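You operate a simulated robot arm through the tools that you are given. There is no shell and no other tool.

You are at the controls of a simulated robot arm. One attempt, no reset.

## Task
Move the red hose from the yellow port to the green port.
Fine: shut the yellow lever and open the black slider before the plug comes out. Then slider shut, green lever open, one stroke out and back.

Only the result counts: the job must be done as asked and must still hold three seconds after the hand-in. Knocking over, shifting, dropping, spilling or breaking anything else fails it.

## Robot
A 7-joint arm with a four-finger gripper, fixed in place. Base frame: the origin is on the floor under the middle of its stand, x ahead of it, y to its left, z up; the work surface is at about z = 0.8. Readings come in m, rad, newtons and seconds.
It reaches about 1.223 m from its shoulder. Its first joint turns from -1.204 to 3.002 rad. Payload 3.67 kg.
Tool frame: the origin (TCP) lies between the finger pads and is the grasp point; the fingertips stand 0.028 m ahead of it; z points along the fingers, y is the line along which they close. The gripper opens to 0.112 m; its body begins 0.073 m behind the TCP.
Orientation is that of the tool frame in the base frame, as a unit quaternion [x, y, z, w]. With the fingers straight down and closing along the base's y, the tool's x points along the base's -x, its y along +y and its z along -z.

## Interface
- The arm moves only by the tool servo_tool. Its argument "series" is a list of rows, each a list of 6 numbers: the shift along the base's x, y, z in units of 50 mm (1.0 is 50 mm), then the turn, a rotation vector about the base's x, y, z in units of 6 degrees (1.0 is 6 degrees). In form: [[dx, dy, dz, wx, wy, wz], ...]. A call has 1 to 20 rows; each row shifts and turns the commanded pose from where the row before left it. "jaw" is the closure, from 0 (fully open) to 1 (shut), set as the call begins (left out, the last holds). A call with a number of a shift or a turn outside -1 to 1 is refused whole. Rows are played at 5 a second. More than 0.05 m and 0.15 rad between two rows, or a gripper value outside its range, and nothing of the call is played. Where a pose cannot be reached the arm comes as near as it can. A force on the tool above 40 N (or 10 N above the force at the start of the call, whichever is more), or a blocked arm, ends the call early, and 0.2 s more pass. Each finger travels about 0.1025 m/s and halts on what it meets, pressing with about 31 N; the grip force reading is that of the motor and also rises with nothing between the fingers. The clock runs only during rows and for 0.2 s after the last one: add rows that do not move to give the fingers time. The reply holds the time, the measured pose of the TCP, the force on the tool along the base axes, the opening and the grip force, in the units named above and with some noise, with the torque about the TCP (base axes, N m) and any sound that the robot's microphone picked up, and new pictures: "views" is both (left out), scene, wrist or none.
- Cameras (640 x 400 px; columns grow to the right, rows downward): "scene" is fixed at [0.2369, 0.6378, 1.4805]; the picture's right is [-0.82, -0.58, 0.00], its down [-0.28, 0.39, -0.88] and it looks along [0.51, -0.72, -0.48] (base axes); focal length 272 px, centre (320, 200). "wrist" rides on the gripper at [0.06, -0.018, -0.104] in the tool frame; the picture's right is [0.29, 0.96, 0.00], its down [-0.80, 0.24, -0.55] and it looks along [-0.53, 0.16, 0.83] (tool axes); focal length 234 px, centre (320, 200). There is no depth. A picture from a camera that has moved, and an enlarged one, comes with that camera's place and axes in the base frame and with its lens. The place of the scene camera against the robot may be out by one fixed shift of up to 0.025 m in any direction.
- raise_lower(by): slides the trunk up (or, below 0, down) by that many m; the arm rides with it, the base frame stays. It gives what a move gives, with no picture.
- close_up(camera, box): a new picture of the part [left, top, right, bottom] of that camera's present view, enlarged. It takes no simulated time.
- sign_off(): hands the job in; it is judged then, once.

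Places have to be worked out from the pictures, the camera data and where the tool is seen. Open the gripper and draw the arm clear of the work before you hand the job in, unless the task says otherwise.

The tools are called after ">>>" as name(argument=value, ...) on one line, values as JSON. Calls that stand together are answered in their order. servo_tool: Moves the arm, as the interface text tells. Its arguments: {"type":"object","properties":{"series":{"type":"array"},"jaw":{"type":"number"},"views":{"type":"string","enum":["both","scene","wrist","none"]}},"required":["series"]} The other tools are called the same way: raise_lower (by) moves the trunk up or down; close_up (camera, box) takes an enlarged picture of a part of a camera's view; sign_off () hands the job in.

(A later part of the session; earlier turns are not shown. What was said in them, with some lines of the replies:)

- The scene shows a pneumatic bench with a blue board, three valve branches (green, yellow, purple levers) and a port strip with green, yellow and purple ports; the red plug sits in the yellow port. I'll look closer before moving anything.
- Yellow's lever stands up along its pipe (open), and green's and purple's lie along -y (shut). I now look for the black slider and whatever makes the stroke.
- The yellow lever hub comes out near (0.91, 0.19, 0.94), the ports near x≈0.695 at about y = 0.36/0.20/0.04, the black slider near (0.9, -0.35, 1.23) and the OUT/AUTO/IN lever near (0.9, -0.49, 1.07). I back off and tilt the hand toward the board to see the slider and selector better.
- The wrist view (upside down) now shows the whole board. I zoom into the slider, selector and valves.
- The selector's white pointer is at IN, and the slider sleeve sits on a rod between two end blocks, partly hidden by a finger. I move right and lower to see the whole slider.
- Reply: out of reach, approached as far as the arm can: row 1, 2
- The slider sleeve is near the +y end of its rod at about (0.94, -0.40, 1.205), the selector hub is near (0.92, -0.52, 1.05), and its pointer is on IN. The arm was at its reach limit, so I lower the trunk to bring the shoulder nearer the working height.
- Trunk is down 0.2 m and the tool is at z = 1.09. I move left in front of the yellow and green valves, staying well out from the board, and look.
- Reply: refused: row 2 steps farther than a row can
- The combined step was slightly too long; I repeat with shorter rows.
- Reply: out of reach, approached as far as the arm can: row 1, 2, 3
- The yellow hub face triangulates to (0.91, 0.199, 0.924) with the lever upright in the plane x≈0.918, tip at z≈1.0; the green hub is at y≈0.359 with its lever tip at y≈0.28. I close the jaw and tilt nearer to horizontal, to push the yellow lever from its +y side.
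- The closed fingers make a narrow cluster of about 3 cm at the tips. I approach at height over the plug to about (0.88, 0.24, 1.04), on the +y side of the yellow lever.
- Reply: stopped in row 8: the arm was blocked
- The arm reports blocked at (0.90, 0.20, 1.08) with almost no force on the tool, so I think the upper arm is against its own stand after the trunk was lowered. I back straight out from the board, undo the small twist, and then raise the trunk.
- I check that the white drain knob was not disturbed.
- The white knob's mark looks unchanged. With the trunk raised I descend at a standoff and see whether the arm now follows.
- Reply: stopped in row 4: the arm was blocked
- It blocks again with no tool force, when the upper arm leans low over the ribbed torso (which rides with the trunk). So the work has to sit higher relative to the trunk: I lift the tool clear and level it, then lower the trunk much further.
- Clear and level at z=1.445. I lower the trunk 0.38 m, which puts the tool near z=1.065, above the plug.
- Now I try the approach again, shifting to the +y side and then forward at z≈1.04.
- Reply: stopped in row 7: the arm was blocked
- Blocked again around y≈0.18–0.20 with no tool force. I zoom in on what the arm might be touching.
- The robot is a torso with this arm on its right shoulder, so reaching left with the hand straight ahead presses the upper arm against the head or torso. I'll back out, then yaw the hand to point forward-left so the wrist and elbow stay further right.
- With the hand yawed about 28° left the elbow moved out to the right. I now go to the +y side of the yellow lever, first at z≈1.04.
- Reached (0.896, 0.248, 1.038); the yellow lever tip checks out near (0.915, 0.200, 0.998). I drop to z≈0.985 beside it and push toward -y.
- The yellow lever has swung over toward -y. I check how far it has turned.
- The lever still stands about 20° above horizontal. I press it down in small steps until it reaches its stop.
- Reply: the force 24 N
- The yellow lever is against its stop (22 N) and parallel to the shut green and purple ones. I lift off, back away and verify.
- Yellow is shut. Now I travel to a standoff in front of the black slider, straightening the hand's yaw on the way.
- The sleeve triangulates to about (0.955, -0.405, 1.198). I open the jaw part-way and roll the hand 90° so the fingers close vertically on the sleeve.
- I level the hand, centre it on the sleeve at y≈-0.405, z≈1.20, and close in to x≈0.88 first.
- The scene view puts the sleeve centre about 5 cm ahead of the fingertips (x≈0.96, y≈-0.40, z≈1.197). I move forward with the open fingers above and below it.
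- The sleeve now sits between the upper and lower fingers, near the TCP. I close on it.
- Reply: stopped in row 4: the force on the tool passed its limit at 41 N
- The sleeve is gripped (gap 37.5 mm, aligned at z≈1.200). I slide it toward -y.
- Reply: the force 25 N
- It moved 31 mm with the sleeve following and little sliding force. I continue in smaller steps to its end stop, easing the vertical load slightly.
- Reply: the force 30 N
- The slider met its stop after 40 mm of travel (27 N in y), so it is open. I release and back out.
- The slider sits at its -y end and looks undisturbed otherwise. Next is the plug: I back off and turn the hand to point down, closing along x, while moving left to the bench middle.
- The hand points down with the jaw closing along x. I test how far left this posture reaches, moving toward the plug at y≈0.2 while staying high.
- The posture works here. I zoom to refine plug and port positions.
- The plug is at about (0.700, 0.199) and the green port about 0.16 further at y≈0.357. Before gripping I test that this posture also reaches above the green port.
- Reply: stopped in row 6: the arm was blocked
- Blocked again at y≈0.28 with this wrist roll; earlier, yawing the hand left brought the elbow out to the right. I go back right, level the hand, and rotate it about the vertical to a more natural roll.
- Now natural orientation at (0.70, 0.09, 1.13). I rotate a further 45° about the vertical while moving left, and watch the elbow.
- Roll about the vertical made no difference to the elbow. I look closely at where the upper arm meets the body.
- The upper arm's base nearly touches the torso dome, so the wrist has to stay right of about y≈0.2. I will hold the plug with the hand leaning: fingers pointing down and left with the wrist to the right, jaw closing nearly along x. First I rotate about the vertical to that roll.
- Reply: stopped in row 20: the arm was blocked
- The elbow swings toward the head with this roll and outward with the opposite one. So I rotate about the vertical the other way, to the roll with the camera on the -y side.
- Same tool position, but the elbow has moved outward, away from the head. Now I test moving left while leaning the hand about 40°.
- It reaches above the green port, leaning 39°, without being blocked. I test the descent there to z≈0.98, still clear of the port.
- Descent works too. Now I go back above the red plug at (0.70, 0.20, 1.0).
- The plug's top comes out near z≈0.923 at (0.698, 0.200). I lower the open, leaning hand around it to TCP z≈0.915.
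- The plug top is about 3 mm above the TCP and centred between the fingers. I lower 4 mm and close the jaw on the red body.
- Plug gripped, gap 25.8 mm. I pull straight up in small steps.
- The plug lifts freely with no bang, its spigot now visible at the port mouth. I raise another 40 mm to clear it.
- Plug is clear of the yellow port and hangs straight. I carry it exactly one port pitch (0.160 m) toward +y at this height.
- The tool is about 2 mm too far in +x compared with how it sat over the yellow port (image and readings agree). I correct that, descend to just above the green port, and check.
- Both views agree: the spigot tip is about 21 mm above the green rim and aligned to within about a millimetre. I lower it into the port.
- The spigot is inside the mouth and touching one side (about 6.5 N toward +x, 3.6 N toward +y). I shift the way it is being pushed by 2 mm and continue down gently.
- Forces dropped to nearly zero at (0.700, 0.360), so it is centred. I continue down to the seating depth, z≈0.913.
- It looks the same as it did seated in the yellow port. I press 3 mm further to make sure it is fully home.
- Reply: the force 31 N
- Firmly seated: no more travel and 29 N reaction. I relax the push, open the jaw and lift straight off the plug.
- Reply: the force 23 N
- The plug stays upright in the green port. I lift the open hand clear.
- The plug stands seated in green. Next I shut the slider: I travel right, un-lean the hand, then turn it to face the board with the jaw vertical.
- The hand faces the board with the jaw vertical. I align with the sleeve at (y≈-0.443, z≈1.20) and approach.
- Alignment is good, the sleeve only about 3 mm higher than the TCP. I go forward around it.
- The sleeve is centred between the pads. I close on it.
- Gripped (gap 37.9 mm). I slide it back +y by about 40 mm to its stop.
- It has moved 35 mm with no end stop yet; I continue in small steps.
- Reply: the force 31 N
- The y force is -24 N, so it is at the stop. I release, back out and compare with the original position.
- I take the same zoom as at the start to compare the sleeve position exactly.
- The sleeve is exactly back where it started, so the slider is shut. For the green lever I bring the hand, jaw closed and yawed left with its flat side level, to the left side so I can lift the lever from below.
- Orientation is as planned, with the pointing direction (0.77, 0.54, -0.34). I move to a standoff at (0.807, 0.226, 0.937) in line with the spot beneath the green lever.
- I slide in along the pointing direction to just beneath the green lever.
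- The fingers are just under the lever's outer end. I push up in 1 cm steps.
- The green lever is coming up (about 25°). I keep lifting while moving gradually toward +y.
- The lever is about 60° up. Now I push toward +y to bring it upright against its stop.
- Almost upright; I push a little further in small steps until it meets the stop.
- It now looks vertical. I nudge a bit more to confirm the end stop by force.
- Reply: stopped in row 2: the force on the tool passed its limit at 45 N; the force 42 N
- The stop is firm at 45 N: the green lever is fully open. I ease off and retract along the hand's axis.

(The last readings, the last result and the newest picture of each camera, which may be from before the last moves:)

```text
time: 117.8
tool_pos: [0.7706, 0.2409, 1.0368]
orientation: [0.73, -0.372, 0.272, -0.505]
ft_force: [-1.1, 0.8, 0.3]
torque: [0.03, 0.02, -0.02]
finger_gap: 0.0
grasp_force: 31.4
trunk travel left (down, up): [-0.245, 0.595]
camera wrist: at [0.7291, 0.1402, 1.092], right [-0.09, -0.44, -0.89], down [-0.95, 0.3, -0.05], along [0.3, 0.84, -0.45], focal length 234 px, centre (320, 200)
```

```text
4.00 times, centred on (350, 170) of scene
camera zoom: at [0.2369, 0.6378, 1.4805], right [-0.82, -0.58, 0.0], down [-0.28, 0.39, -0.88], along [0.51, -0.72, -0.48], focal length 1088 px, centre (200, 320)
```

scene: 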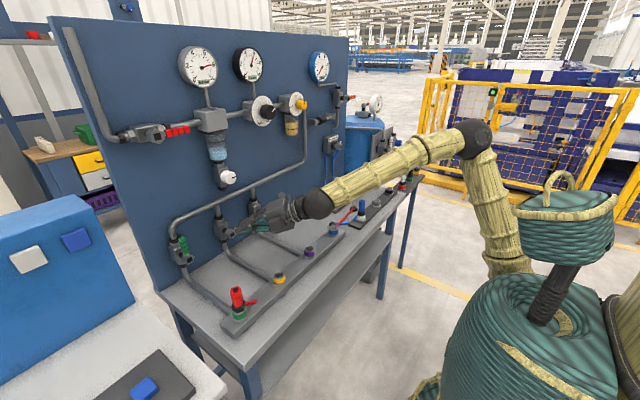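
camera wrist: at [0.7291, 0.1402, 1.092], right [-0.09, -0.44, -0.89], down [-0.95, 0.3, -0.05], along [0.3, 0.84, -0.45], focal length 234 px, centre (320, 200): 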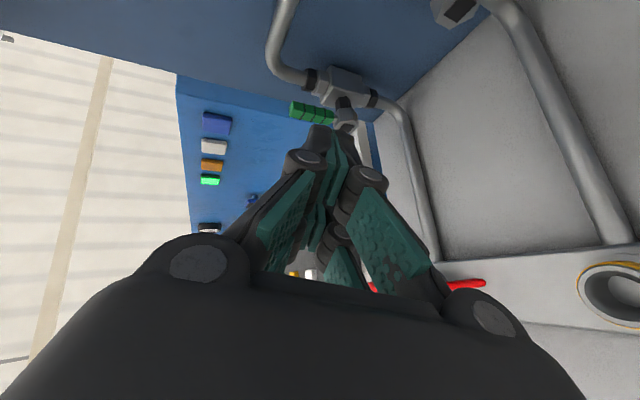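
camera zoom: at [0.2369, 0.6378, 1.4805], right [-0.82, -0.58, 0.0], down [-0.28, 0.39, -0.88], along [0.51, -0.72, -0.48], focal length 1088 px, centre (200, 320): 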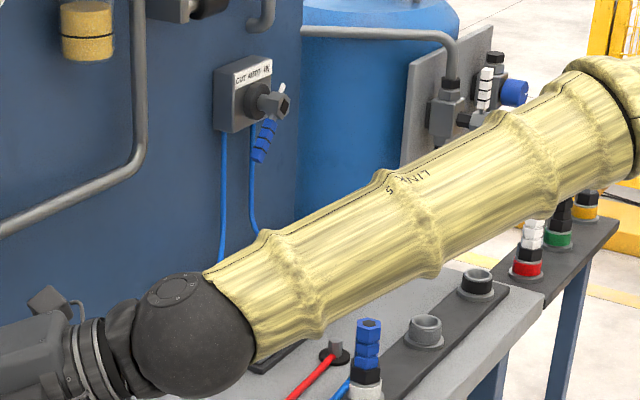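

Green is open and everything else looks unchanged (8.0 and 6.0 bar, cylinder still in). Next is the stroke with the OUT/AUTO/IN selector: I travel right, level the hand and look at its handle.

>>> servo_tool(series=[[-0.5, -0.3, 0.3, 0.48, -0.68, 0], [-0.5, -0.3, 0.3, 0.48, -0.68, 0], [0, -0.6, 0.2, 0.48, -0.68, 0], [0, -0.6, 0.2, 0.48, -0.68, 0], [0, -0.9, 0, 0, 0, -0.53], [0, -0.9, 0, 0, 0, -0.53], [0, -0.9, 0, 0, 0, -0.53], [0, -0.9, 0, 0, 0, -0.53], [0, -0.9, 0, 0, 0, -0.53], [0, -0.9, 0, 0, 0, -0.53], [0, -0.9, 0, 0, 0, -0.53], [0, -0.9, 0, 0, 0, -0.53], [0, -0.9, 0, 0, 0, -0.53], [0, -0.9, 0, 0, 0, -0.53], [0, -0.9, 0, 0, 0, -0.53], [0, -0.6, 0, 0, 0, 0], [0, 0, 0, 0, 0, 0]], views="both")

```text
time: 121.4
tool_pos: [0.7241, -0.3742, 1.084]
orientation: [0.504, -0.496, 0.507, -0.493]
ft_force: [-0.2, 0.3, -0.4]
torque: [-0.01, 0.01, 0.0]
finger_gap: 0.0
grasp_force: 30.8
trunk travel left (down, up): [-0.245, 0.595]
camera wrist: at [0.6188, -0.4338, 1.106], right [0.0, -0.31, -0.95], down [-0.55, 0.79, -0.26], along [0.83, 0.52, -0.17], focal length 234 px, centre (320, 200)
```

scene: 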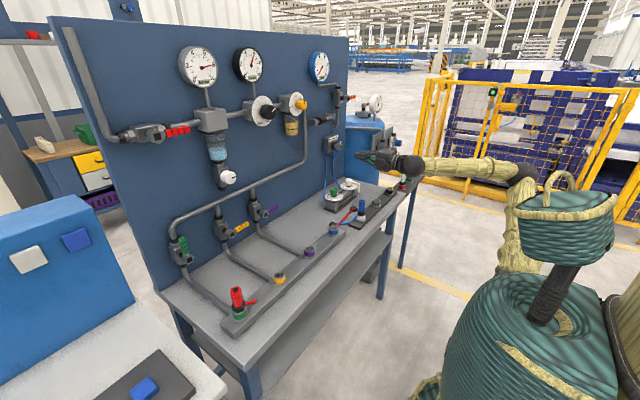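
wrist: 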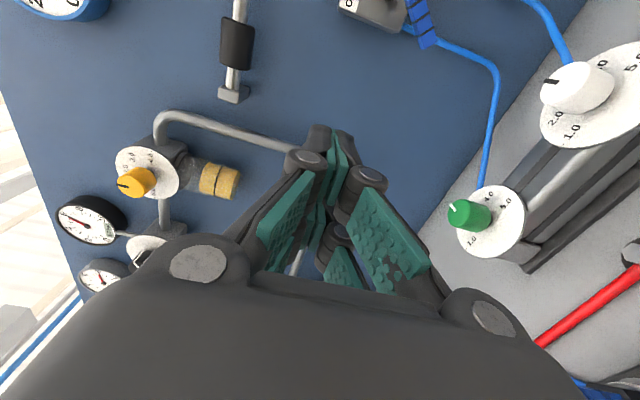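

The selector is at the edge of view. I move further right to see it fully.

>>> servo_tool(series=[[0, -0.8, 0, 0, 0, 0], [0, -0.8, 0, 0, 0, 0], [0, -0.8, 0, 0, 0, 0], [0, 0, 0, 0, 0, 0], [0, 0, 0, 0, 0, 0]], views="both")

>>> close_up(camera="wrist", box=[280, 0, 480, 140])

>>> close_up(camera="scene", box=[310, 120, 390, 170])

```text
time: 122.6
tool_pos: [0.7244, -0.4902, 1.0879]
orientation: [0.505, -0.496, 0.506, -0.493]
ft_force: [0.2, 0.7, 0.1]
torque: [0.01, 0.04, -0.02]
finger_gap: 0.0
grasp_force: 31.2
trunk travel left (down, up): [-0.245, 0.595]
camera wrist: at [0.6197, -0.5499, 1.1087], right [0.0, -0.31, -0.95], down [-0.55, 0.79, -0.26], along [0.83, 0.52, -0.17], focal length 234 px, centre (320, 200)
```

scene: 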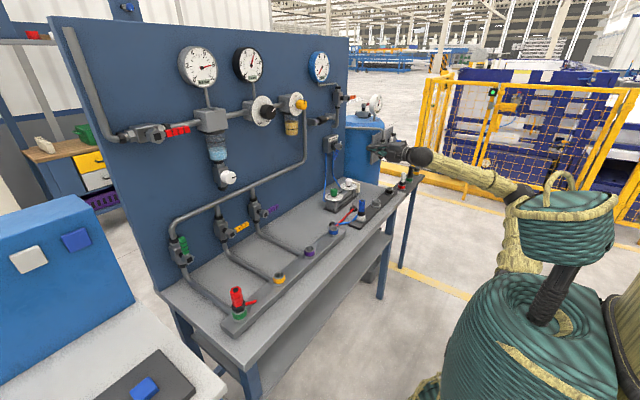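
wrist: 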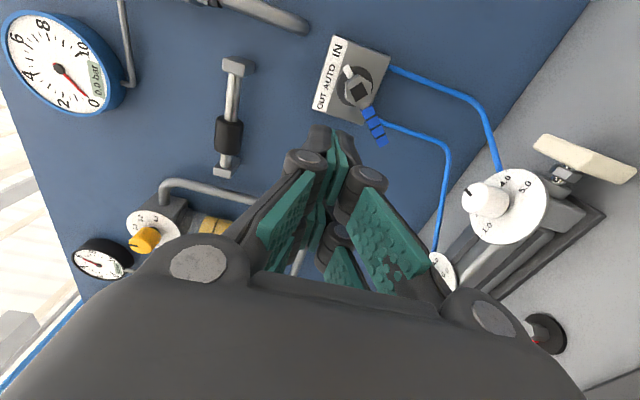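

```text
2.86 times, centred on (380, 70) of wrist
camera zoom: at [0.6197, -0.5499, 1.1087], right [0.0, -0.31, -0.95], down [-0.55, 0.79, -0.26], along [0.83, 0.52, -0.17], focal length 669 px, centre (149, 571)
```

zoom: 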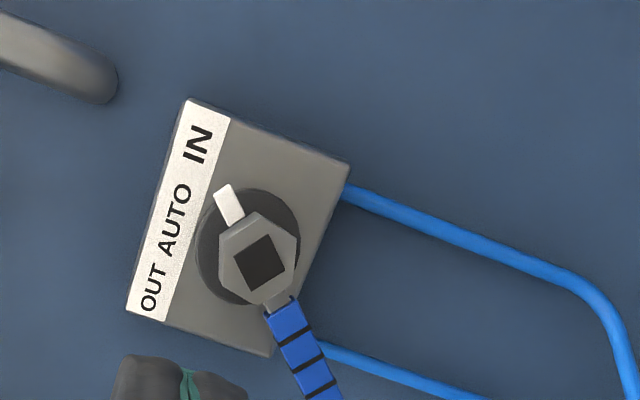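

```text
8.00 times, centred on (350, 145) of scene
camera zoom: at [0.2369, 0.6378, 1.4805], right [-0.82, -0.58, 0.0], down [-0.28, 0.39, -0.88], along [0.51, -0.72, -0.48], focal length 2176 px, centre (80, 640)
```

zoom: 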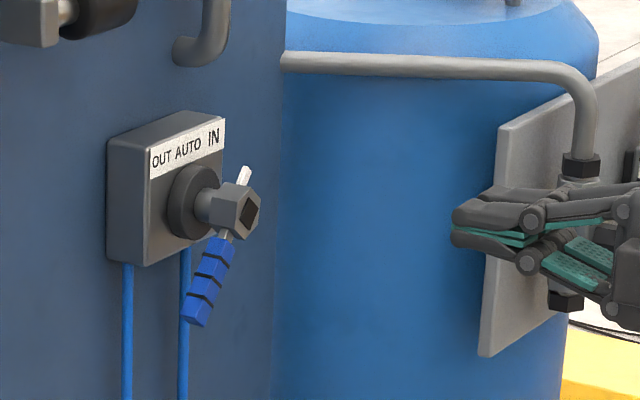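

The hub face triangulates to (0.914, -0.5215, 1.0515); the handle points 40° from straight down toward +y (IN) and is about 7 cm long. I move to its +y side, pitching the hand slightly for clearance over the cylinder knobs.

>>> servo_tool(series=[[0.84, 0.285, -0.28, 0, 0.67, 0], [0.84, 0.285, -0.28, 0, 0.67, 0], [0.84, 0.285, -0.28, 0, 0.66, 0], [0, 0, 0, 0, 0, 0], [0, 0, 0, 0, 0, 0]], views="both")

>>> close_up(camera="scene", box=[300, 110, 420, 190])

```text
time: 123.8
tool_pos: [0.8492, -0.4489, 1.0463]
orientation: [0.554, -0.545, 0.451, -0.439]
ft_force: [-0.2, 0.5, -0.2]
torque: [-0.01, 0.02, -0.04]
finger_gap: 0.0002
grasp_force: 31.5
trunk travel left (down, up): [-0.245, 0.595]
camera wrist: at [0.7501, -0.5091, 1.0877], right [-0.2, -0.31, -0.93], down [-0.59, 0.79, -0.14], along [0.78, 0.52, -0.34], focal length 234 px, centre (320, 200)
```

scene: 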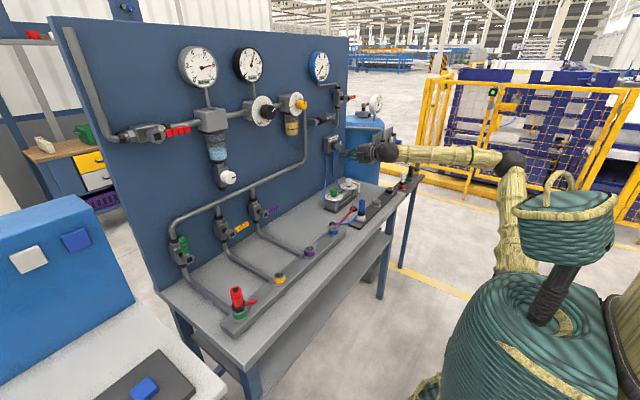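
wrist: 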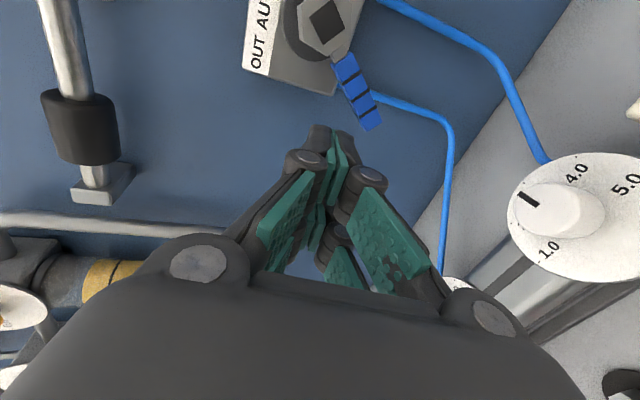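

```text
5.00 times, centred on (360, 150) of scene
camera zoom: at [0.2369, 0.6378, 1.4805], right [-0.82, -0.58, 0.0], down [-0.28, 0.39, -0.88], along [0.51, -0.72, -0.48], focal length 1360 px, centre (120, 450)
```

zoom: 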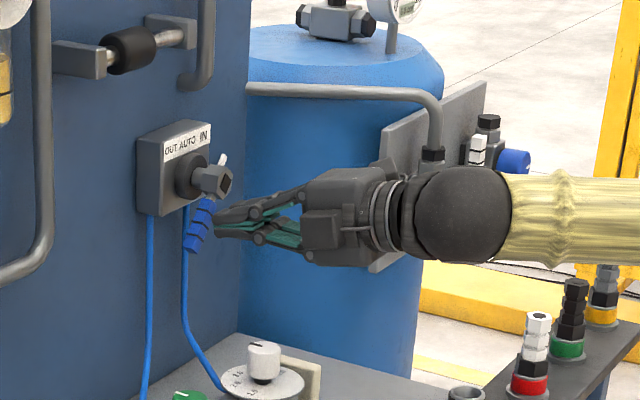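

Clearance to the handle is about 1 cm on its trailing side. I go forward to x≈0.908, then sweep the arc to turn the handle from IN to OUT.

>>> servo_tool(series=[[0.4, 0, 0, 0, 0, 0], [0.4, 0, 0, 0, 0, 0], [0.38, 0, 0, 0, 0, 0], [0, 0, 0, 0, 0, 0]], views="wrist")

```text
time: 124.8
tool_pos: [0.9087, -0.4504, 1.0452]
orientation: [0.554, -0.546, 0.45, -0.439]
ft_force: [0.1, 0.5, 0.0]
torque: [0.02, -0.02, -0.02]
finger_gap: 0.0002
grasp_force: 31.2
trunk travel left (down, up): [-0.245, 0.595]
camera wrist: at [0.8103, -0.5094, 1.0866], right [-0.2, -0.31, -0.93], down [-0.59, 0.8, -0.13], along [0.78, 0.52, -0.34], focal length 234 px, centre (320, 200)
```

wrist: 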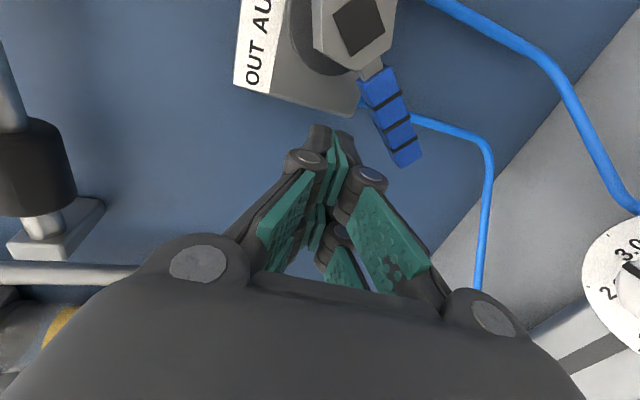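

Fingers are in place above the handle's outer side. I sweep the arc -y/downward to put the selector to OUT.

>>> servo_tool(series=[[0, -0.126, -0.138, 0, 0, 0], [0, -0.184, -0.418, 0, 0, 0], [0, -0.392, -0.334, 0, 0, 0], [0, -0.36, -0.202, 0, 0, 0], [0, -0.48, -0.034, 0, 0, 0], [0, -0.19, 0.046, 0, 0, 0], [0, 0, 0, 0, 0, 0]], views="both")

>>> close_up(camera="scene", box=[300, 110, 420, 220])

```text
time: 126.2
tool_pos: [0.9091, -0.5304, 0.9878]
orientation: [0.558, -0.544, 0.446, -0.441]
ft_force: [-3.8, 13.7, -4.3]
torque: [-0.05, 0.01, 0.05]
finger_gap: 0.0001
grasp_force: 30.3
trunk travel left (down, up): [-0.245, 0.595]
stopped in row 7: the force on the tool passed its limit at 44 N (the readings are from after the stop); the commanded pose is now the measured one
camera wrist: at [0.8109, -0.5911, 1.0299], right [-0.2, -0.31, -0.93], down [-0.6, 0.79, -0.13], along [0.77, 0.53, -0.34], focal length 234 px, centre (320, 200)
```

scene: 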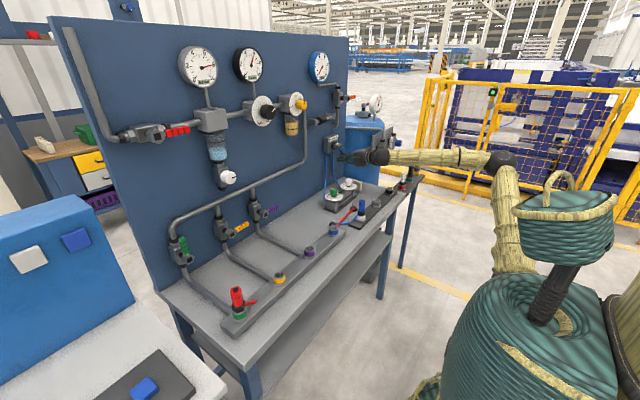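
wrist: 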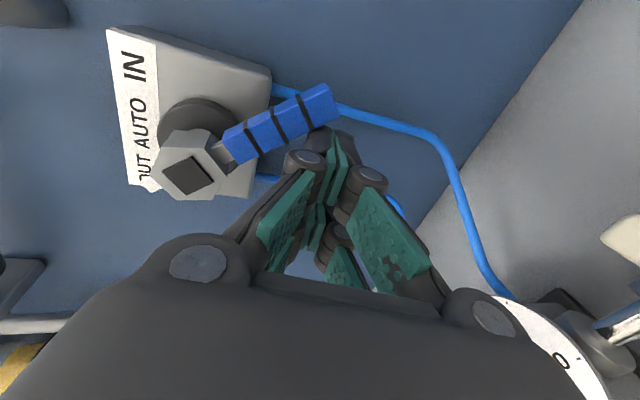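

```text
3.64 times, centred on (360, 165) of scene
camera zoom: at [0.2369, 0.6378, 1.4805], right [-0.82, -0.58, 0.0], down [-0.28, 0.39, -0.88], along [0.51, -0.72, -0.48], focal length 989 px, centre (174, 327)
```

zoom: 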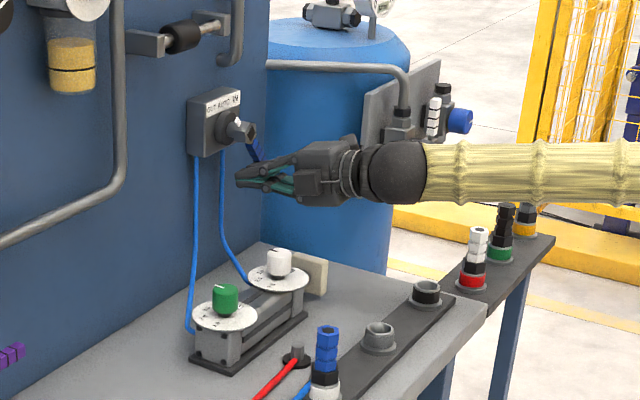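

The handle swung to about 41° on the -y side (OUT) and hit its stop. I wait and watch the cylinder's cream end plate.

>>> servo_tool(series=[[0, 0.05, 0, 0, 0, 0], [0, 0, 0, 0, 0, 0], [0, 0, 0, 0, 0, 0], [0, 0, 0, 0, 0, 0]], views="both")

>>> close_up(camera="scene", box=[300, 110, 420, 220])

>>> close_up(camera="wrist", box=[90, 0, 400, 220])

```text
time: 127.2
tool_pos: [0.9094, -0.5303, 0.9869]
orientation: [0.557, -0.545, 0.447, -0.44]
ft_force: [1.6, 8.3, -3.4]
torque: [0.02, 0.09, 0.15]
finger_gap: 0.0001
grasp_force: 31.1
trunk travel left (down, up): [-0.245, 0.595]
camera wrist: at [0.8104, -0.591, 1.0293], right [-0.2, -0.31, -0.93], down [-0.6, 0.79, -0.13], along [0.78, 0.53, -0.34], focal length 234 px, centre (320, 200)
```

scene: 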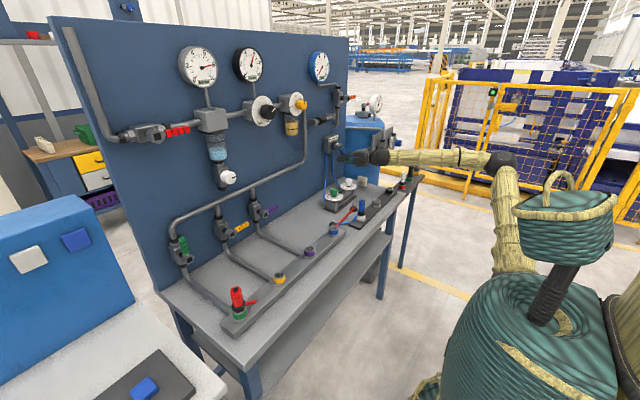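
wrist: 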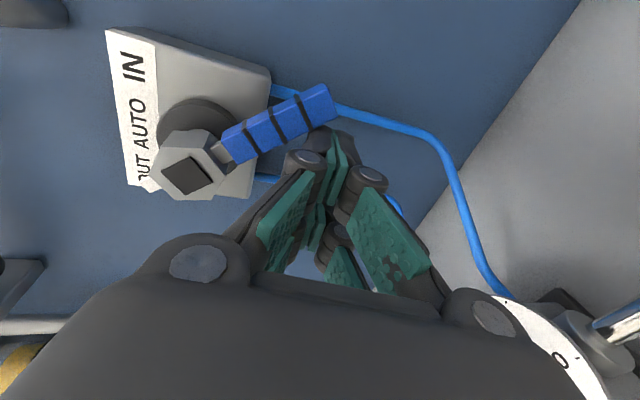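

```text
3.64 times, centred on (360, 165) of scene
camera zoom: at [0.2369, 0.6378, 1.4805], right [-0.82, -0.58, 0.0], down [-0.28, 0.39, -0.88], along [0.51, -0.72, -0.48], focal length 989 px, centre (174, 327)
```

zoom: 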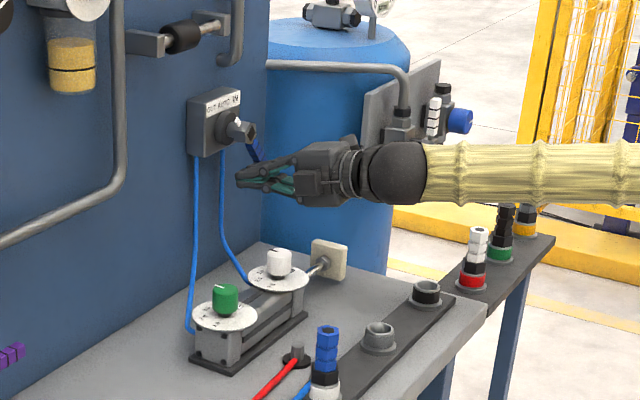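

```text
1.82 times, centred on (245, 110) of wrist
camera zoom: at [0.8104, -0.591, 1.0293], right [-0.2, -0.31, -0.93], down [-0.6, 0.79, -0.13], along [0.78, 0.53, -0.34], focal length 426 px, centre (456, 364)
```

zoom: 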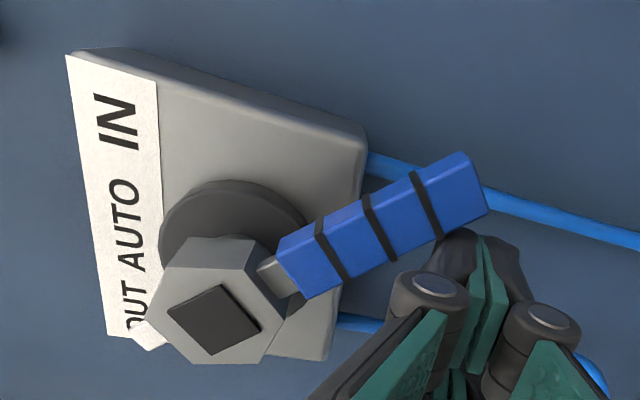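

The rod is extending. I wait for it to reach full stroke.

>>> servo_tool(series=[[0, 0, 0, 0, 0, 0], [0, 0, 0, 0, 0, 0], [0, 0, 0, 0, 0, 0], [0, 0, 0, 0, 0, 0], [0, 0, 0, 0, 0, 0]], views="scene")

>>> close_up(camera="scene", box=[300, 110, 420, 220])

```text
time: 128.4
tool_pos: [0.9086, -0.5308, 0.987]
orientation: [0.557, -0.545, 0.447, -0.439]
ft_force: [-0.6, 7.4, -4.6]
torque: [0.04, 0.02, 0.02]
finger_gap: 0.0002
grasp_force: 30.7
trunk travel left (down, up): [-0.245, 0.595]
```

scene: 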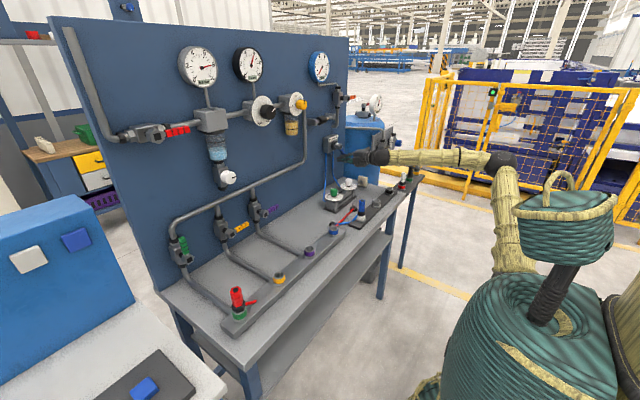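

```text
3.64 times, centred on (360, 165) of scene
camera zoom: at [0.2369, 0.6378, 1.4805], right [-0.82, -0.58, 0.0], down [-0.28, 0.39, -0.88], along [0.51, -0.72, -0.48], focal length 989 px, centre (174, 327)
```

zoom: 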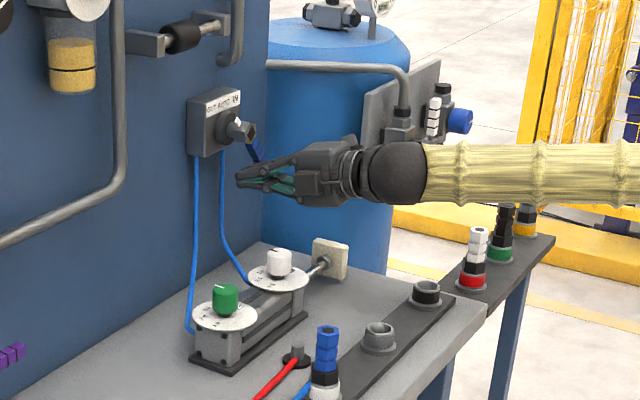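

The plate seems stationary now. I verify with a magnified view and one more short wait that it is at full stroke.

>>> close_up(camera="scene", box=[330, 165, 410, 215])

>>> servo_tool(series=[[0, 0, 0, 0, 0, 0], [0, 0, 0, 0, 0, 0], [0, 0, 0, 0, 0, 0], [0, 0, 0, 0, 0, 0], [0, 0, 0, 0, 0, 0]], views="none")

>>> close_up(camera="scene", box=[330, 165, 410, 215])

```text
8.00 times, centred on (370, 190) of scene
camera zoom: at [0.2369, 0.6378, 1.4805], right [-0.82, -0.58, 0.0], down [-0.28, 0.39, -0.88], along [0.51, -0.72, -0.48], focal length 2176 px, centre (-80, 280)
```

zoom: 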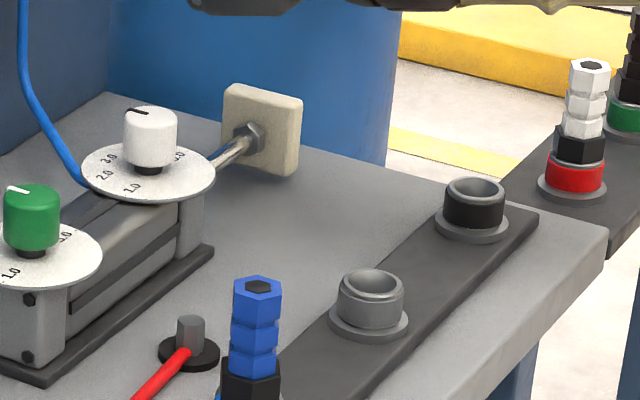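

```text
time: 129.7
tool_pos: [0.9094, -0.5309, 0.9872]
orientation: [0.557, -0.545, 0.448, -0.438]
ft_force: [-1.5, 5.9, -5.0]
torque: [0.05, 0.07, 0.01]
finger_gap: 0.0
grasp_force: 31.5
trunk travel left (down, up): [-0.245, 0.595]
```

```text
8.00 times, centred on (370, 190) of scene
camera zoom: at [0.2369, 0.6378, 1.4805], right [-0.82, -0.58, 0.0], down [-0.28, 0.39, -0.88], along [0.51, -0.72, -0.48], focal length 2176 px, centre (-80, 280)
```

zoom: 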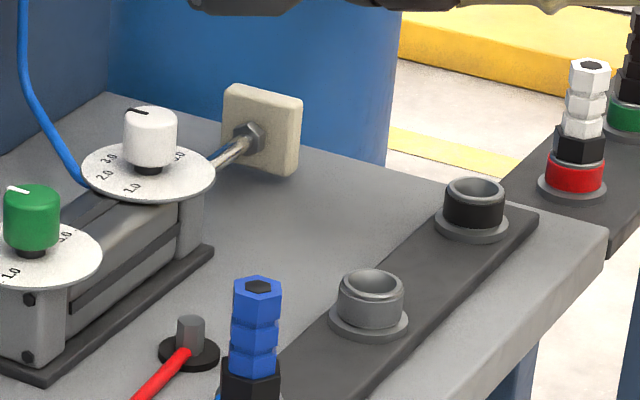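

The rod is fully out and steady. I pull back from the handle, pass in front of it to its other side, and line up for the return push.

>>> servo_tool(series=[[-0.1, 0.15, -0.05, 0, 0, 0], [-0.5, 0, 0, 0, 0, 0], [-0.5, 0, 0, 0, 0, 0], [0, -0.5, 0.5, 0, 0, 0], [0, -0.6, 0.5, 0, 0, 0], [0, -0.36, 0.2, 0, 0, 0], [0, 0, 0, 0, 0, 0]], views="both")

>>> close_up(camera="scene", box=[300, 110, 420, 220])

```text
time: 131.2
tool_pos: [0.8532, -0.5935, 1.0457]
orientation: [0.557, -0.544, 0.448, -0.439]
ft_force: [-0.3, 0.2, -0.2]
torque: [0.0, -0.01, -0.02]
finger_gap: 0.0
grasp_force: 31.2
trunk travel left (down, up): [-0.245, 0.595]
camera wrist: at [0.7554, -0.6538, 1.0877], right [-0.2, -0.31, -0.93], down [-0.6, 0.79, -0.13], along [0.78, 0.53, -0.34], focal length 234 px, centre (320, 200)
```

scene: 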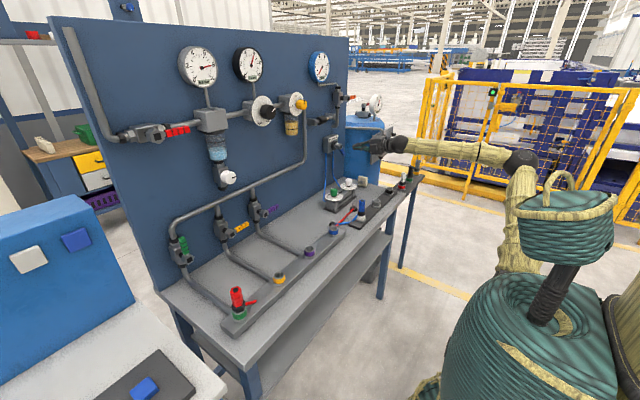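
wrist: 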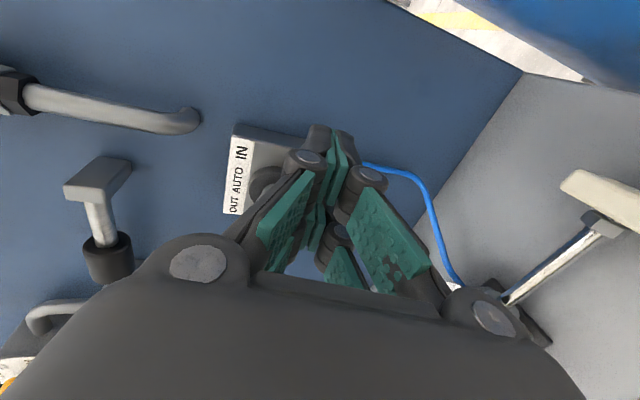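

```text
3.64 times, centred on (360, 165) of scene
camera zoom: at [0.2369, 0.6378, 1.4805], right [-0.82, -0.58, 0.0], down [-0.28, 0.39, -0.88], along [0.51, -0.72, -0.48], focal length 989 px, centre (174, 327)
```

zoom: 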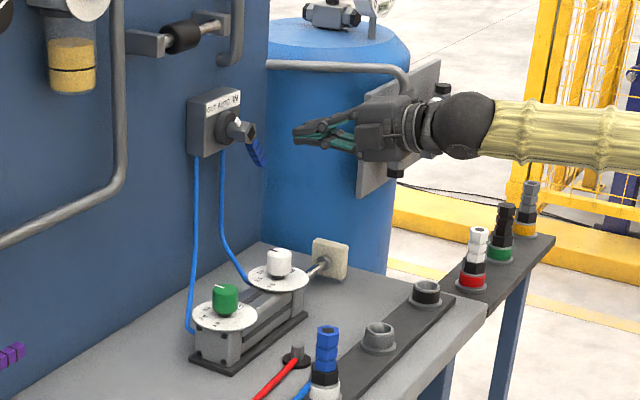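

Good clearance on the handle's far side. I go forward to x≈0.908 again.

>>> servo_tool(series=[[0.37, 0, 0, 0, 0, 0], [0.37, 0, 0, 0, 0, 0], [0.36, 0, 0, 0, 0, 0], [0, 0, 0, 0, 0, 0]], views="wrist")

```text
time: 132.2
tool_pos: [0.9077, -0.594, 1.0439]
orientation: [0.556, -0.546, 0.448, -0.439]
ft_force: [0.1, 0.5, 0.6]
torque: [0.0, -0.02, -0.01]
finger_gap: 0.0
grasp_force: 30.5
trunk travel left (down, up): [-0.245, 0.595]
camera wrist: at [0.8093, -0.6546, 1.0861], right [-0.2, -0.31, -0.93], down [-0.6, 0.79, -0.13], along [0.78, 0.53, -0.34], focal length 234 px, centre (320, 200)
```

wrist: 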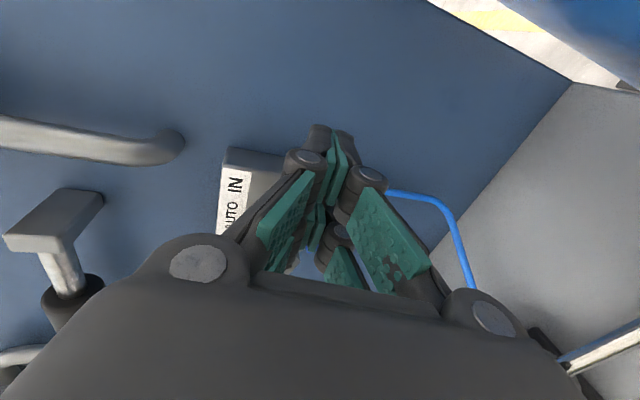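

In place on the -y side. I sweep the mirrored arc toward +y to return the selector to IN.

>>> servo_tool(series=[[0, 0.154, -0.12, 0, 0, 0], [0, 0.184, -0.418, 0, 0, 0], [0, 0.392, -0.334, 0, 0, 0], [0, 0.36, -0.202, 0, 0, 0], [0, 0.48, -0.034, 0, 0, 0], [0, 0.2, 0.046, 0, 0, 0], [0, 0, 0, 0, 0, 0]], views="both")

>>> close_up(camera="scene", box=[300, 110, 420, 220])

>>> close_up(camera="wrist", box=[90, 0, 400, 220])

```text
time: 133.8
tool_pos: [0.9077, -0.5113, 0.9907]
orientation: [0.556, -0.546, 0.446, -0.44]
ft_force: [-6.7, -22.8, -6.0]
torque: [0.07, 0.01, -0.14]
finger_gap: 0.0
grasp_force: 30.9
trunk travel left (down, up): [-0.245, 0.595]
camera wrist: at [0.8091, -0.5713, 1.0322], right [-0.2, -0.3, -0.93], down [-0.59, 0.79, -0.13], along [0.78, 0.53, -0.34], focal length 234 px, centre (320, 200)
```

scene: 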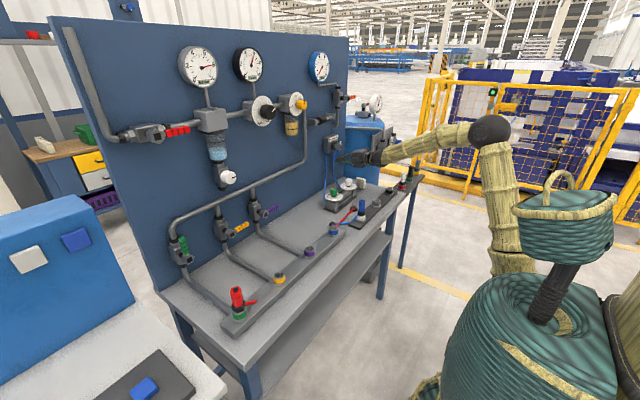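
wrist: 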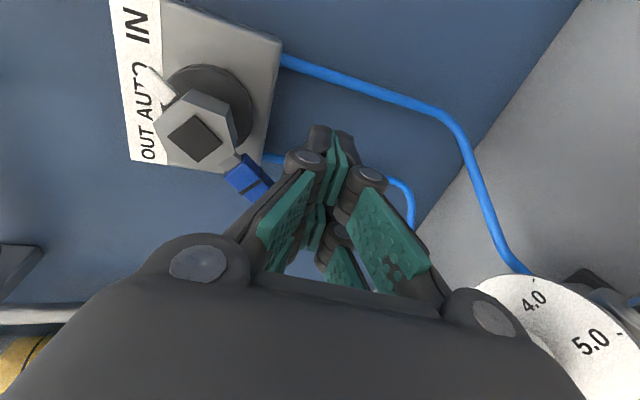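

```text
3.64 times, centred on (360, 165) of scene
camera zoom: at [0.2369, 0.6378, 1.4805], right [-0.82, -0.58, 0.0], down [-0.28, 0.39, -0.88], along [0.51, -0.72, -0.48], focal length 989 px, centre (174, 327)
```

zoom: 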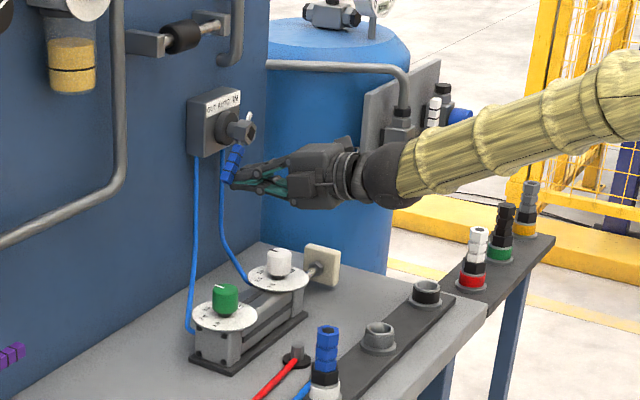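

```text
1.82 times, centred on (245, 110) of wrist
camera zoom: at [0.8091, -0.5713, 1.0322], right [-0.2, -0.3, -0.93], down [-0.59, 0.79, -0.13], along [0.78, 0.53, -0.34], focal length 426 px, centre (456, 364)
```

zoom: 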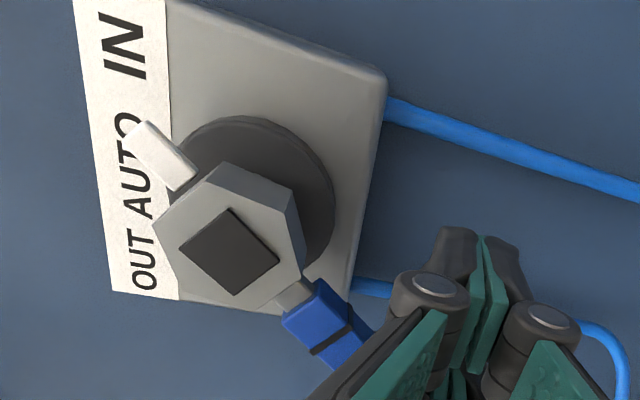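

My ray check puts the handle at about 42° on the +y side, so it is back at IN against its stop, and the rod has begun to return. I ease off and wait for it to retract.

>>> servo_tool(series=[[0, -0.08, -0.02, 0, 0, 0], [0, 0, 0, 0, 0, 0], [0, 0, 0, 0, 0, 0], [0, 0, 0, 0, 0, 0], [0, 0, 0, 0, 0, 0]], views="both")

>>> close_up(camera="scene", box=[300, 110, 420, 220])

```text
time: 135.1
tool_pos: [0.909, -0.5102, 0.9902]
orientation: [0.557, -0.545, 0.446, -0.44]
ft_force: [-8.0, -7.2, -11.2]
torque: [-0.21, 0.06, 0.09]
finger_gap: 0.0
grasp_force: 31.5
trunk travel left (down, up): [-0.245, 0.595]
camera wrist: at [0.8107, -0.5718, 1.0317], right [-0.2, -0.31, -0.93], down [-0.6, 0.79, -0.13], along [0.78, 0.53, -0.34], focal length 234 px, centre (320, 200)
```

scene: 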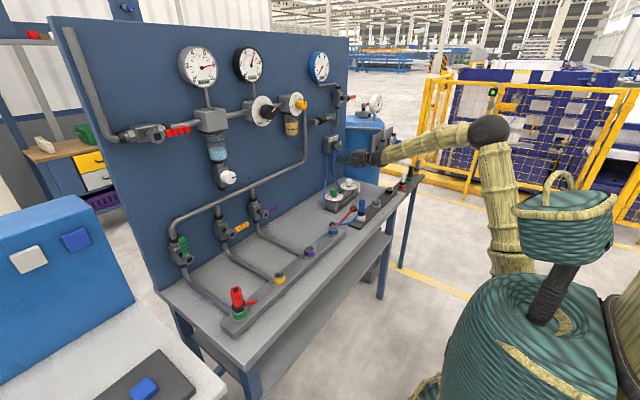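
wrist: 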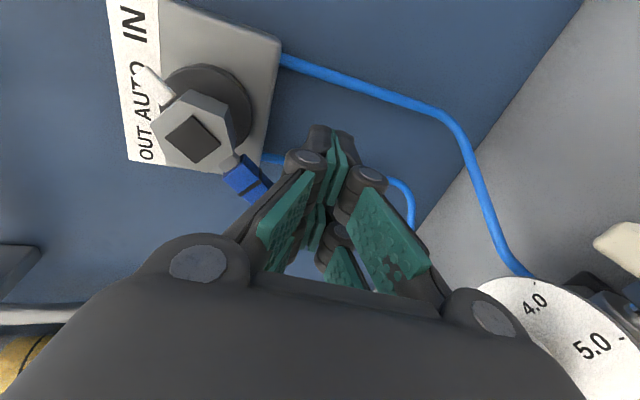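

```text
3.64 times, centred on (360, 165) of scene
camera zoom: at [0.2369, 0.6378, 1.4805], right [-0.82, -0.58, 0.0], down [-0.28, 0.39, -0.88], along [0.51, -0.72, -0.48], focal length 989 px, centre (174, 327)
```

zoom: 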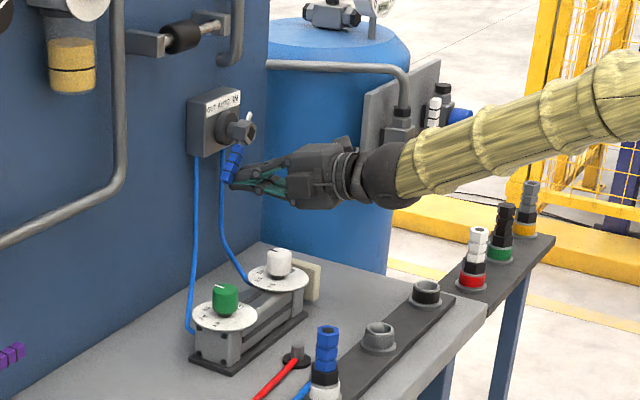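

The rod is fully back in. I disengage downward and away from the handle, retract, and inspect.

>>> servo_tool(series=[[0, -0.2, -0.1, 0, 0, 0], [-0.4, 0, 0, 0, 0, 0], [-0.8, 0, 0, 0, 0, 0], [-0.8, 0, 0.2, 0, 0, 0], [-0.8, 0, 0.4, 0, 0, 0], [-0.6, 0, 0.6, 0, 0, 0], [0, 0, 0, 0, 0, 0], [0, 0, 0, 0, 0, 0]], views="both")

>>> close_up(camera="scene", box=[310, 120, 390, 170])

>>> close_up(camera="scene", box=[310, 165, 390, 215])

>>> close_up(camera="scene", box=[150, 180, 350, 340])

>>> close_up(camera="scene", box=[90, 30, 400, 210])

```text
time: 136.8
tool_pos: [0.7373, -0.5244, 1.0433]
orientation: [0.556, -0.545, 0.447, -0.44]
ft_force: [0.0, 0.3, -0.2]
torque: [0.01, 0.0, 0.02]
finger_gap: 0.0
grasp_force: 31.5
trunk travel left (down, up): [-0.245, 0.595]
camera wrist: at [0.6387, -0.585, 1.0862], right [-0.2, -0.31, -0.93], down [-0.6, 0.79, -0.13], along [0.78, 0.53, -0.34], focal length 234 px, centre (320, 200)
```

scene: 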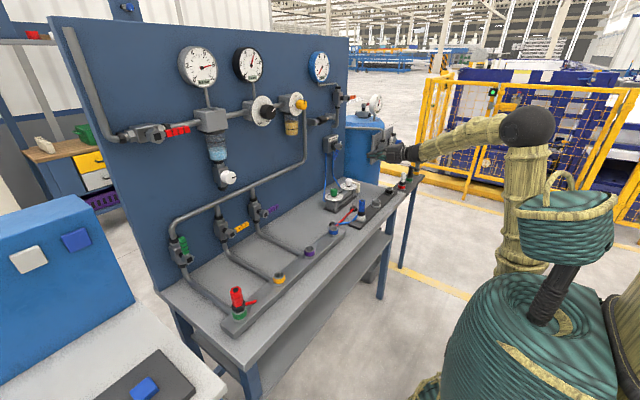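
wrist: 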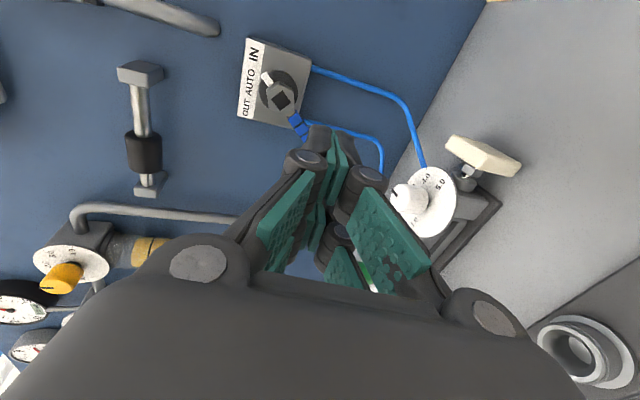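

```text
8.00 times, centred on (350, 145) of scene
camera zoom: at [0.2369, 0.6378, 1.4805], right [-0.82, -0.58, 0.0], down [-0.28, 0.39, -0.88], along [0.51, -0.72, -0.48], focal length 2176 px, centre (80, 640)
```

zoom: 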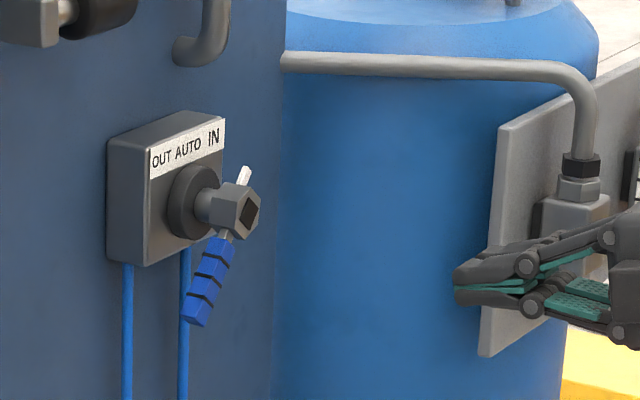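

```text
8.00 times, centred on (350, 190) of scene
camera zoom: at [0.2369, 0.6378, 1.4805], right [-0.82, -0.58, 0.0], down [-0.28, 0.39, -0.88], along [0.51, -0.72, -0.48], focal length 2176 px, centre (80, 280)
```

zoom: 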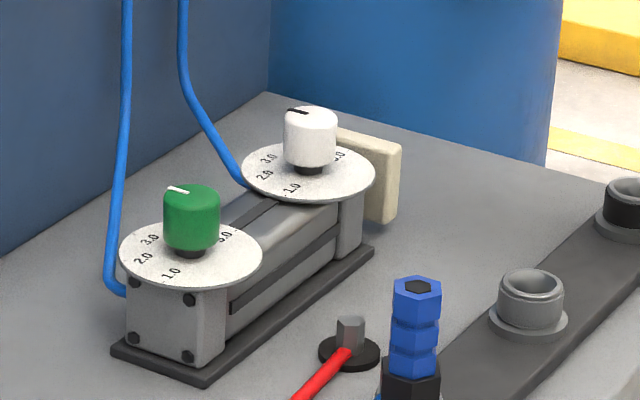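

```text
2.50 times, centred on (250, 260) of scene
camera zoom: at [0.2369, 0.6378, 1.4805], right [-0.82, -0.58, 0.0], down [-0.28, 0.39, -0.88], along [0.51, -0.72, -0.48], focal length 680 px, centre (495, 50)
```

zoom: 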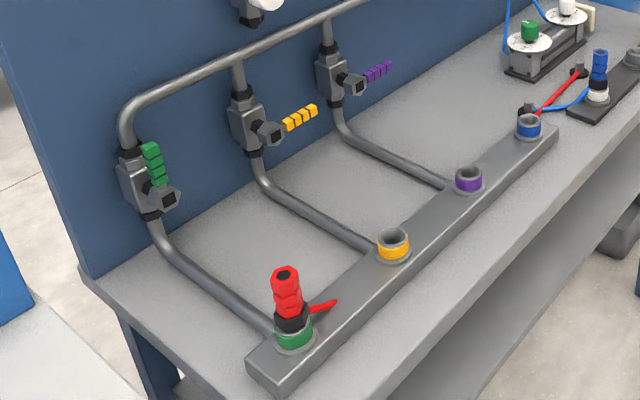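

```text
2.06 times, centred on (245, 120) of scene
camera zoom: at [0.2369, 0.6378, 1.4805], right [-0.82, -0.58, 0.0], down [-0.28, 0.39, -0.88], along [0.51, -0.72, -0.48], focal length 562 px, centre (475, 365)
```

zoom: 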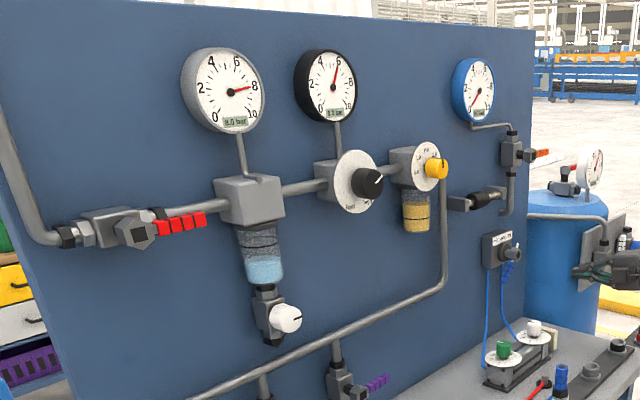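

Selector, cylinder, levers, slider and knobs all look right. One last close look at the plug seat.

>>> close_up(camera="scene", box=[205, 270, 295, 330])

>>> close_up(camera="scene", box=[280, 80, 360, 140])

```text
6.67 times, centred on (250, 300) of scene
camera zoom: at [0.2369, 0.6378, 1.4805], right [-0.82, -0.58, 0.0], down [-0.28, 0.39, -0.88], along [0.51, -0.72, -0.48], focal length 1814 px, centre (787, -467)
```

zoom: 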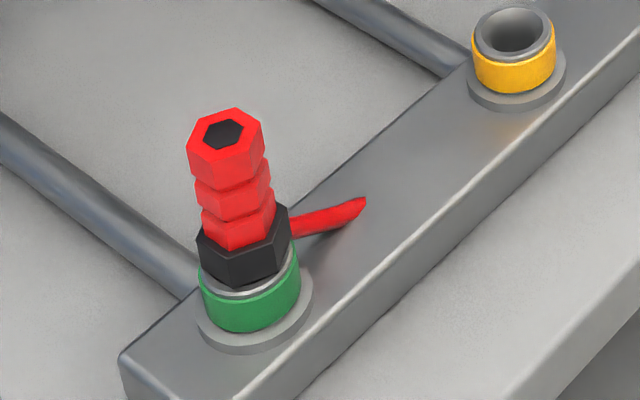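

```text
6.67 times, centred on (320, 110) of scene
camera zoom: at [0.2369, 0.6378, 1.4805], right [-0.82, -0.58, 0.0], down [-0.28, 0.39, -0.88], along [0.51, -0.72, -0.48], focal length 1814 px, centre (320, 800)
```

zoom: 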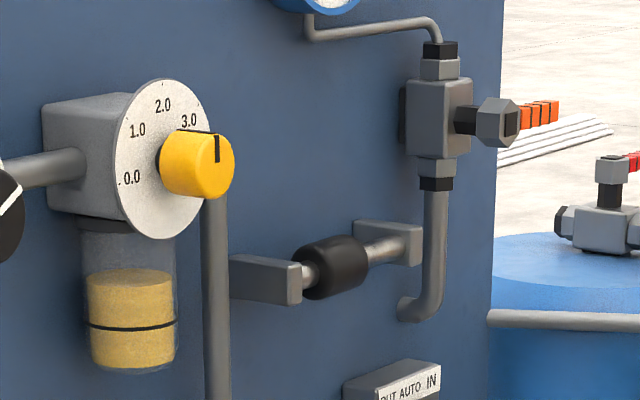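

The plug sits square in the green port and the slider is at its shut end. I open the gripper and draw the arm well clear.

>>> servo_tool(series=[[-0.5, 0, 0.5, 0, 0, 0], [-0.5, 0.2, 0.6, 0, 0, 0], [-0.4, 0.3, 0.6, 0, 0, 0], [0, 0.3, 0.6, 0, 0, 0], [0, 0, 0, 0, 0, 0], [0, 0, 0, 0, 0, 0], [0, 0, 0, 0, 0, 0]], jaw=0, views="both")

>>> close_up(camera="scene", box=[150, 60, 420, 330])

```text
time: 138.4
tool_pos: [0.6728, -0.4899, 1.1501]
orientation: [0.555, -0.551, 0.441, -0.442]
ft_force: [-1.0, 0.3, -0.4]
torque: [0.01, 0.02, 0.02]
finger_gap: 0.112
grasp_force: 0.0
trunk travel left (down, up): [-0.245, 0.595]
camera wrist: at [0.5746, -0.5503, 1.1927], right [-0.21, -0.29, -0.93], down [-0.6, 0.8, -0.11], along [0.77, 0.53, -0.34], focal length 234 px, centre (320, 200)
```

scene: 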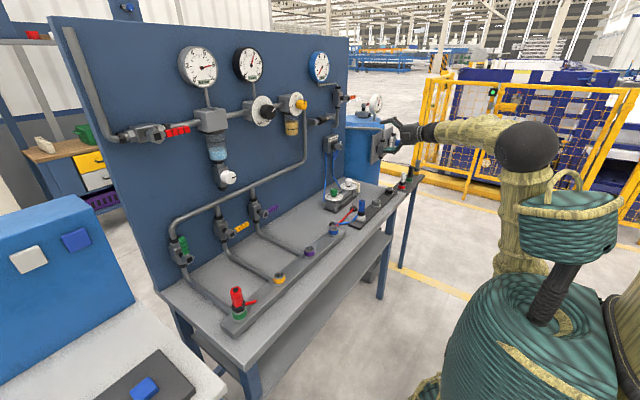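
wrist: 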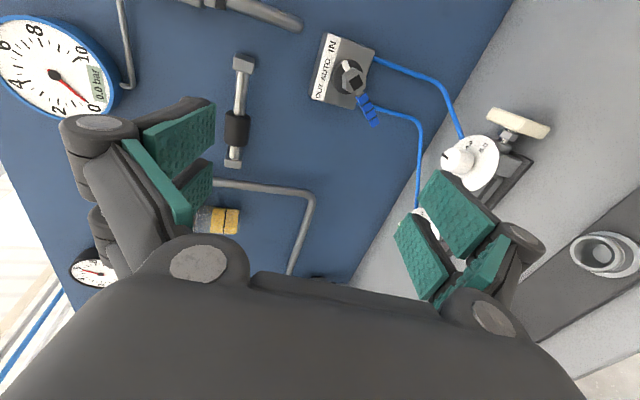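

```text
1.48 times, centred on (285, 195) of scene
camera zoom: at [0.2369, 0.6378, 1.4805], right [-0.82, -0.58, 0.0], down [-0.28, 0.39, -0.88], along [0.51, -0.72, -0.48], focal length 403 px, centre (372, 207)
```

zoom: 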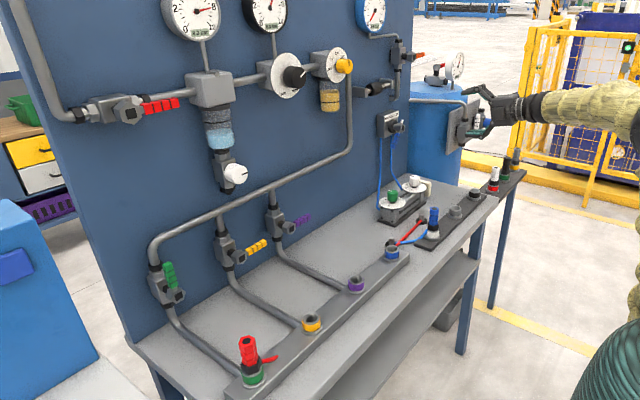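

The gripper is open and clear of the work. The yellow lever is shut, the red hose is in the green port, the slider is shut, the green lever is open, and one stroke out and back is done with the selector at IN. I hand in the job.

>>> sign_off()

```text
The job is handed in.
```

The red hose is now in the green port and I've handed the job in. I haven't seen the verdict. I did the steps in the order you gave:

1. **Before unplugging:** I shut the yellow lever to its stop and slid the black slider 40 mm to its other end to open it. The microphone picked up no hiss or bang then or when the plug came out. I took the slider's starting end as shut, because nothing on it marks which end is open.
2. **Moving the hose:** The plug lifted out of the yellow port easily. It is pushed fully home in the green port, with a firm stop at 29 N.
3. **After plugging in:** I slid the slider back to exactly where it started. The green lever is upright against its stop.
4. **Stroke:** I turned the selector to OUT and the rod extended fully and held. I then turned it back to IN and the rod retracted fully. The handle passes through AUTO each way.

The arm stopped short several times while reaching left, most likely against its own body. In the last pictures the white drain knob, gauges, flow knobs, other levers and other plugs look unchanged. The gripper is open and the arm is clear of the bench.
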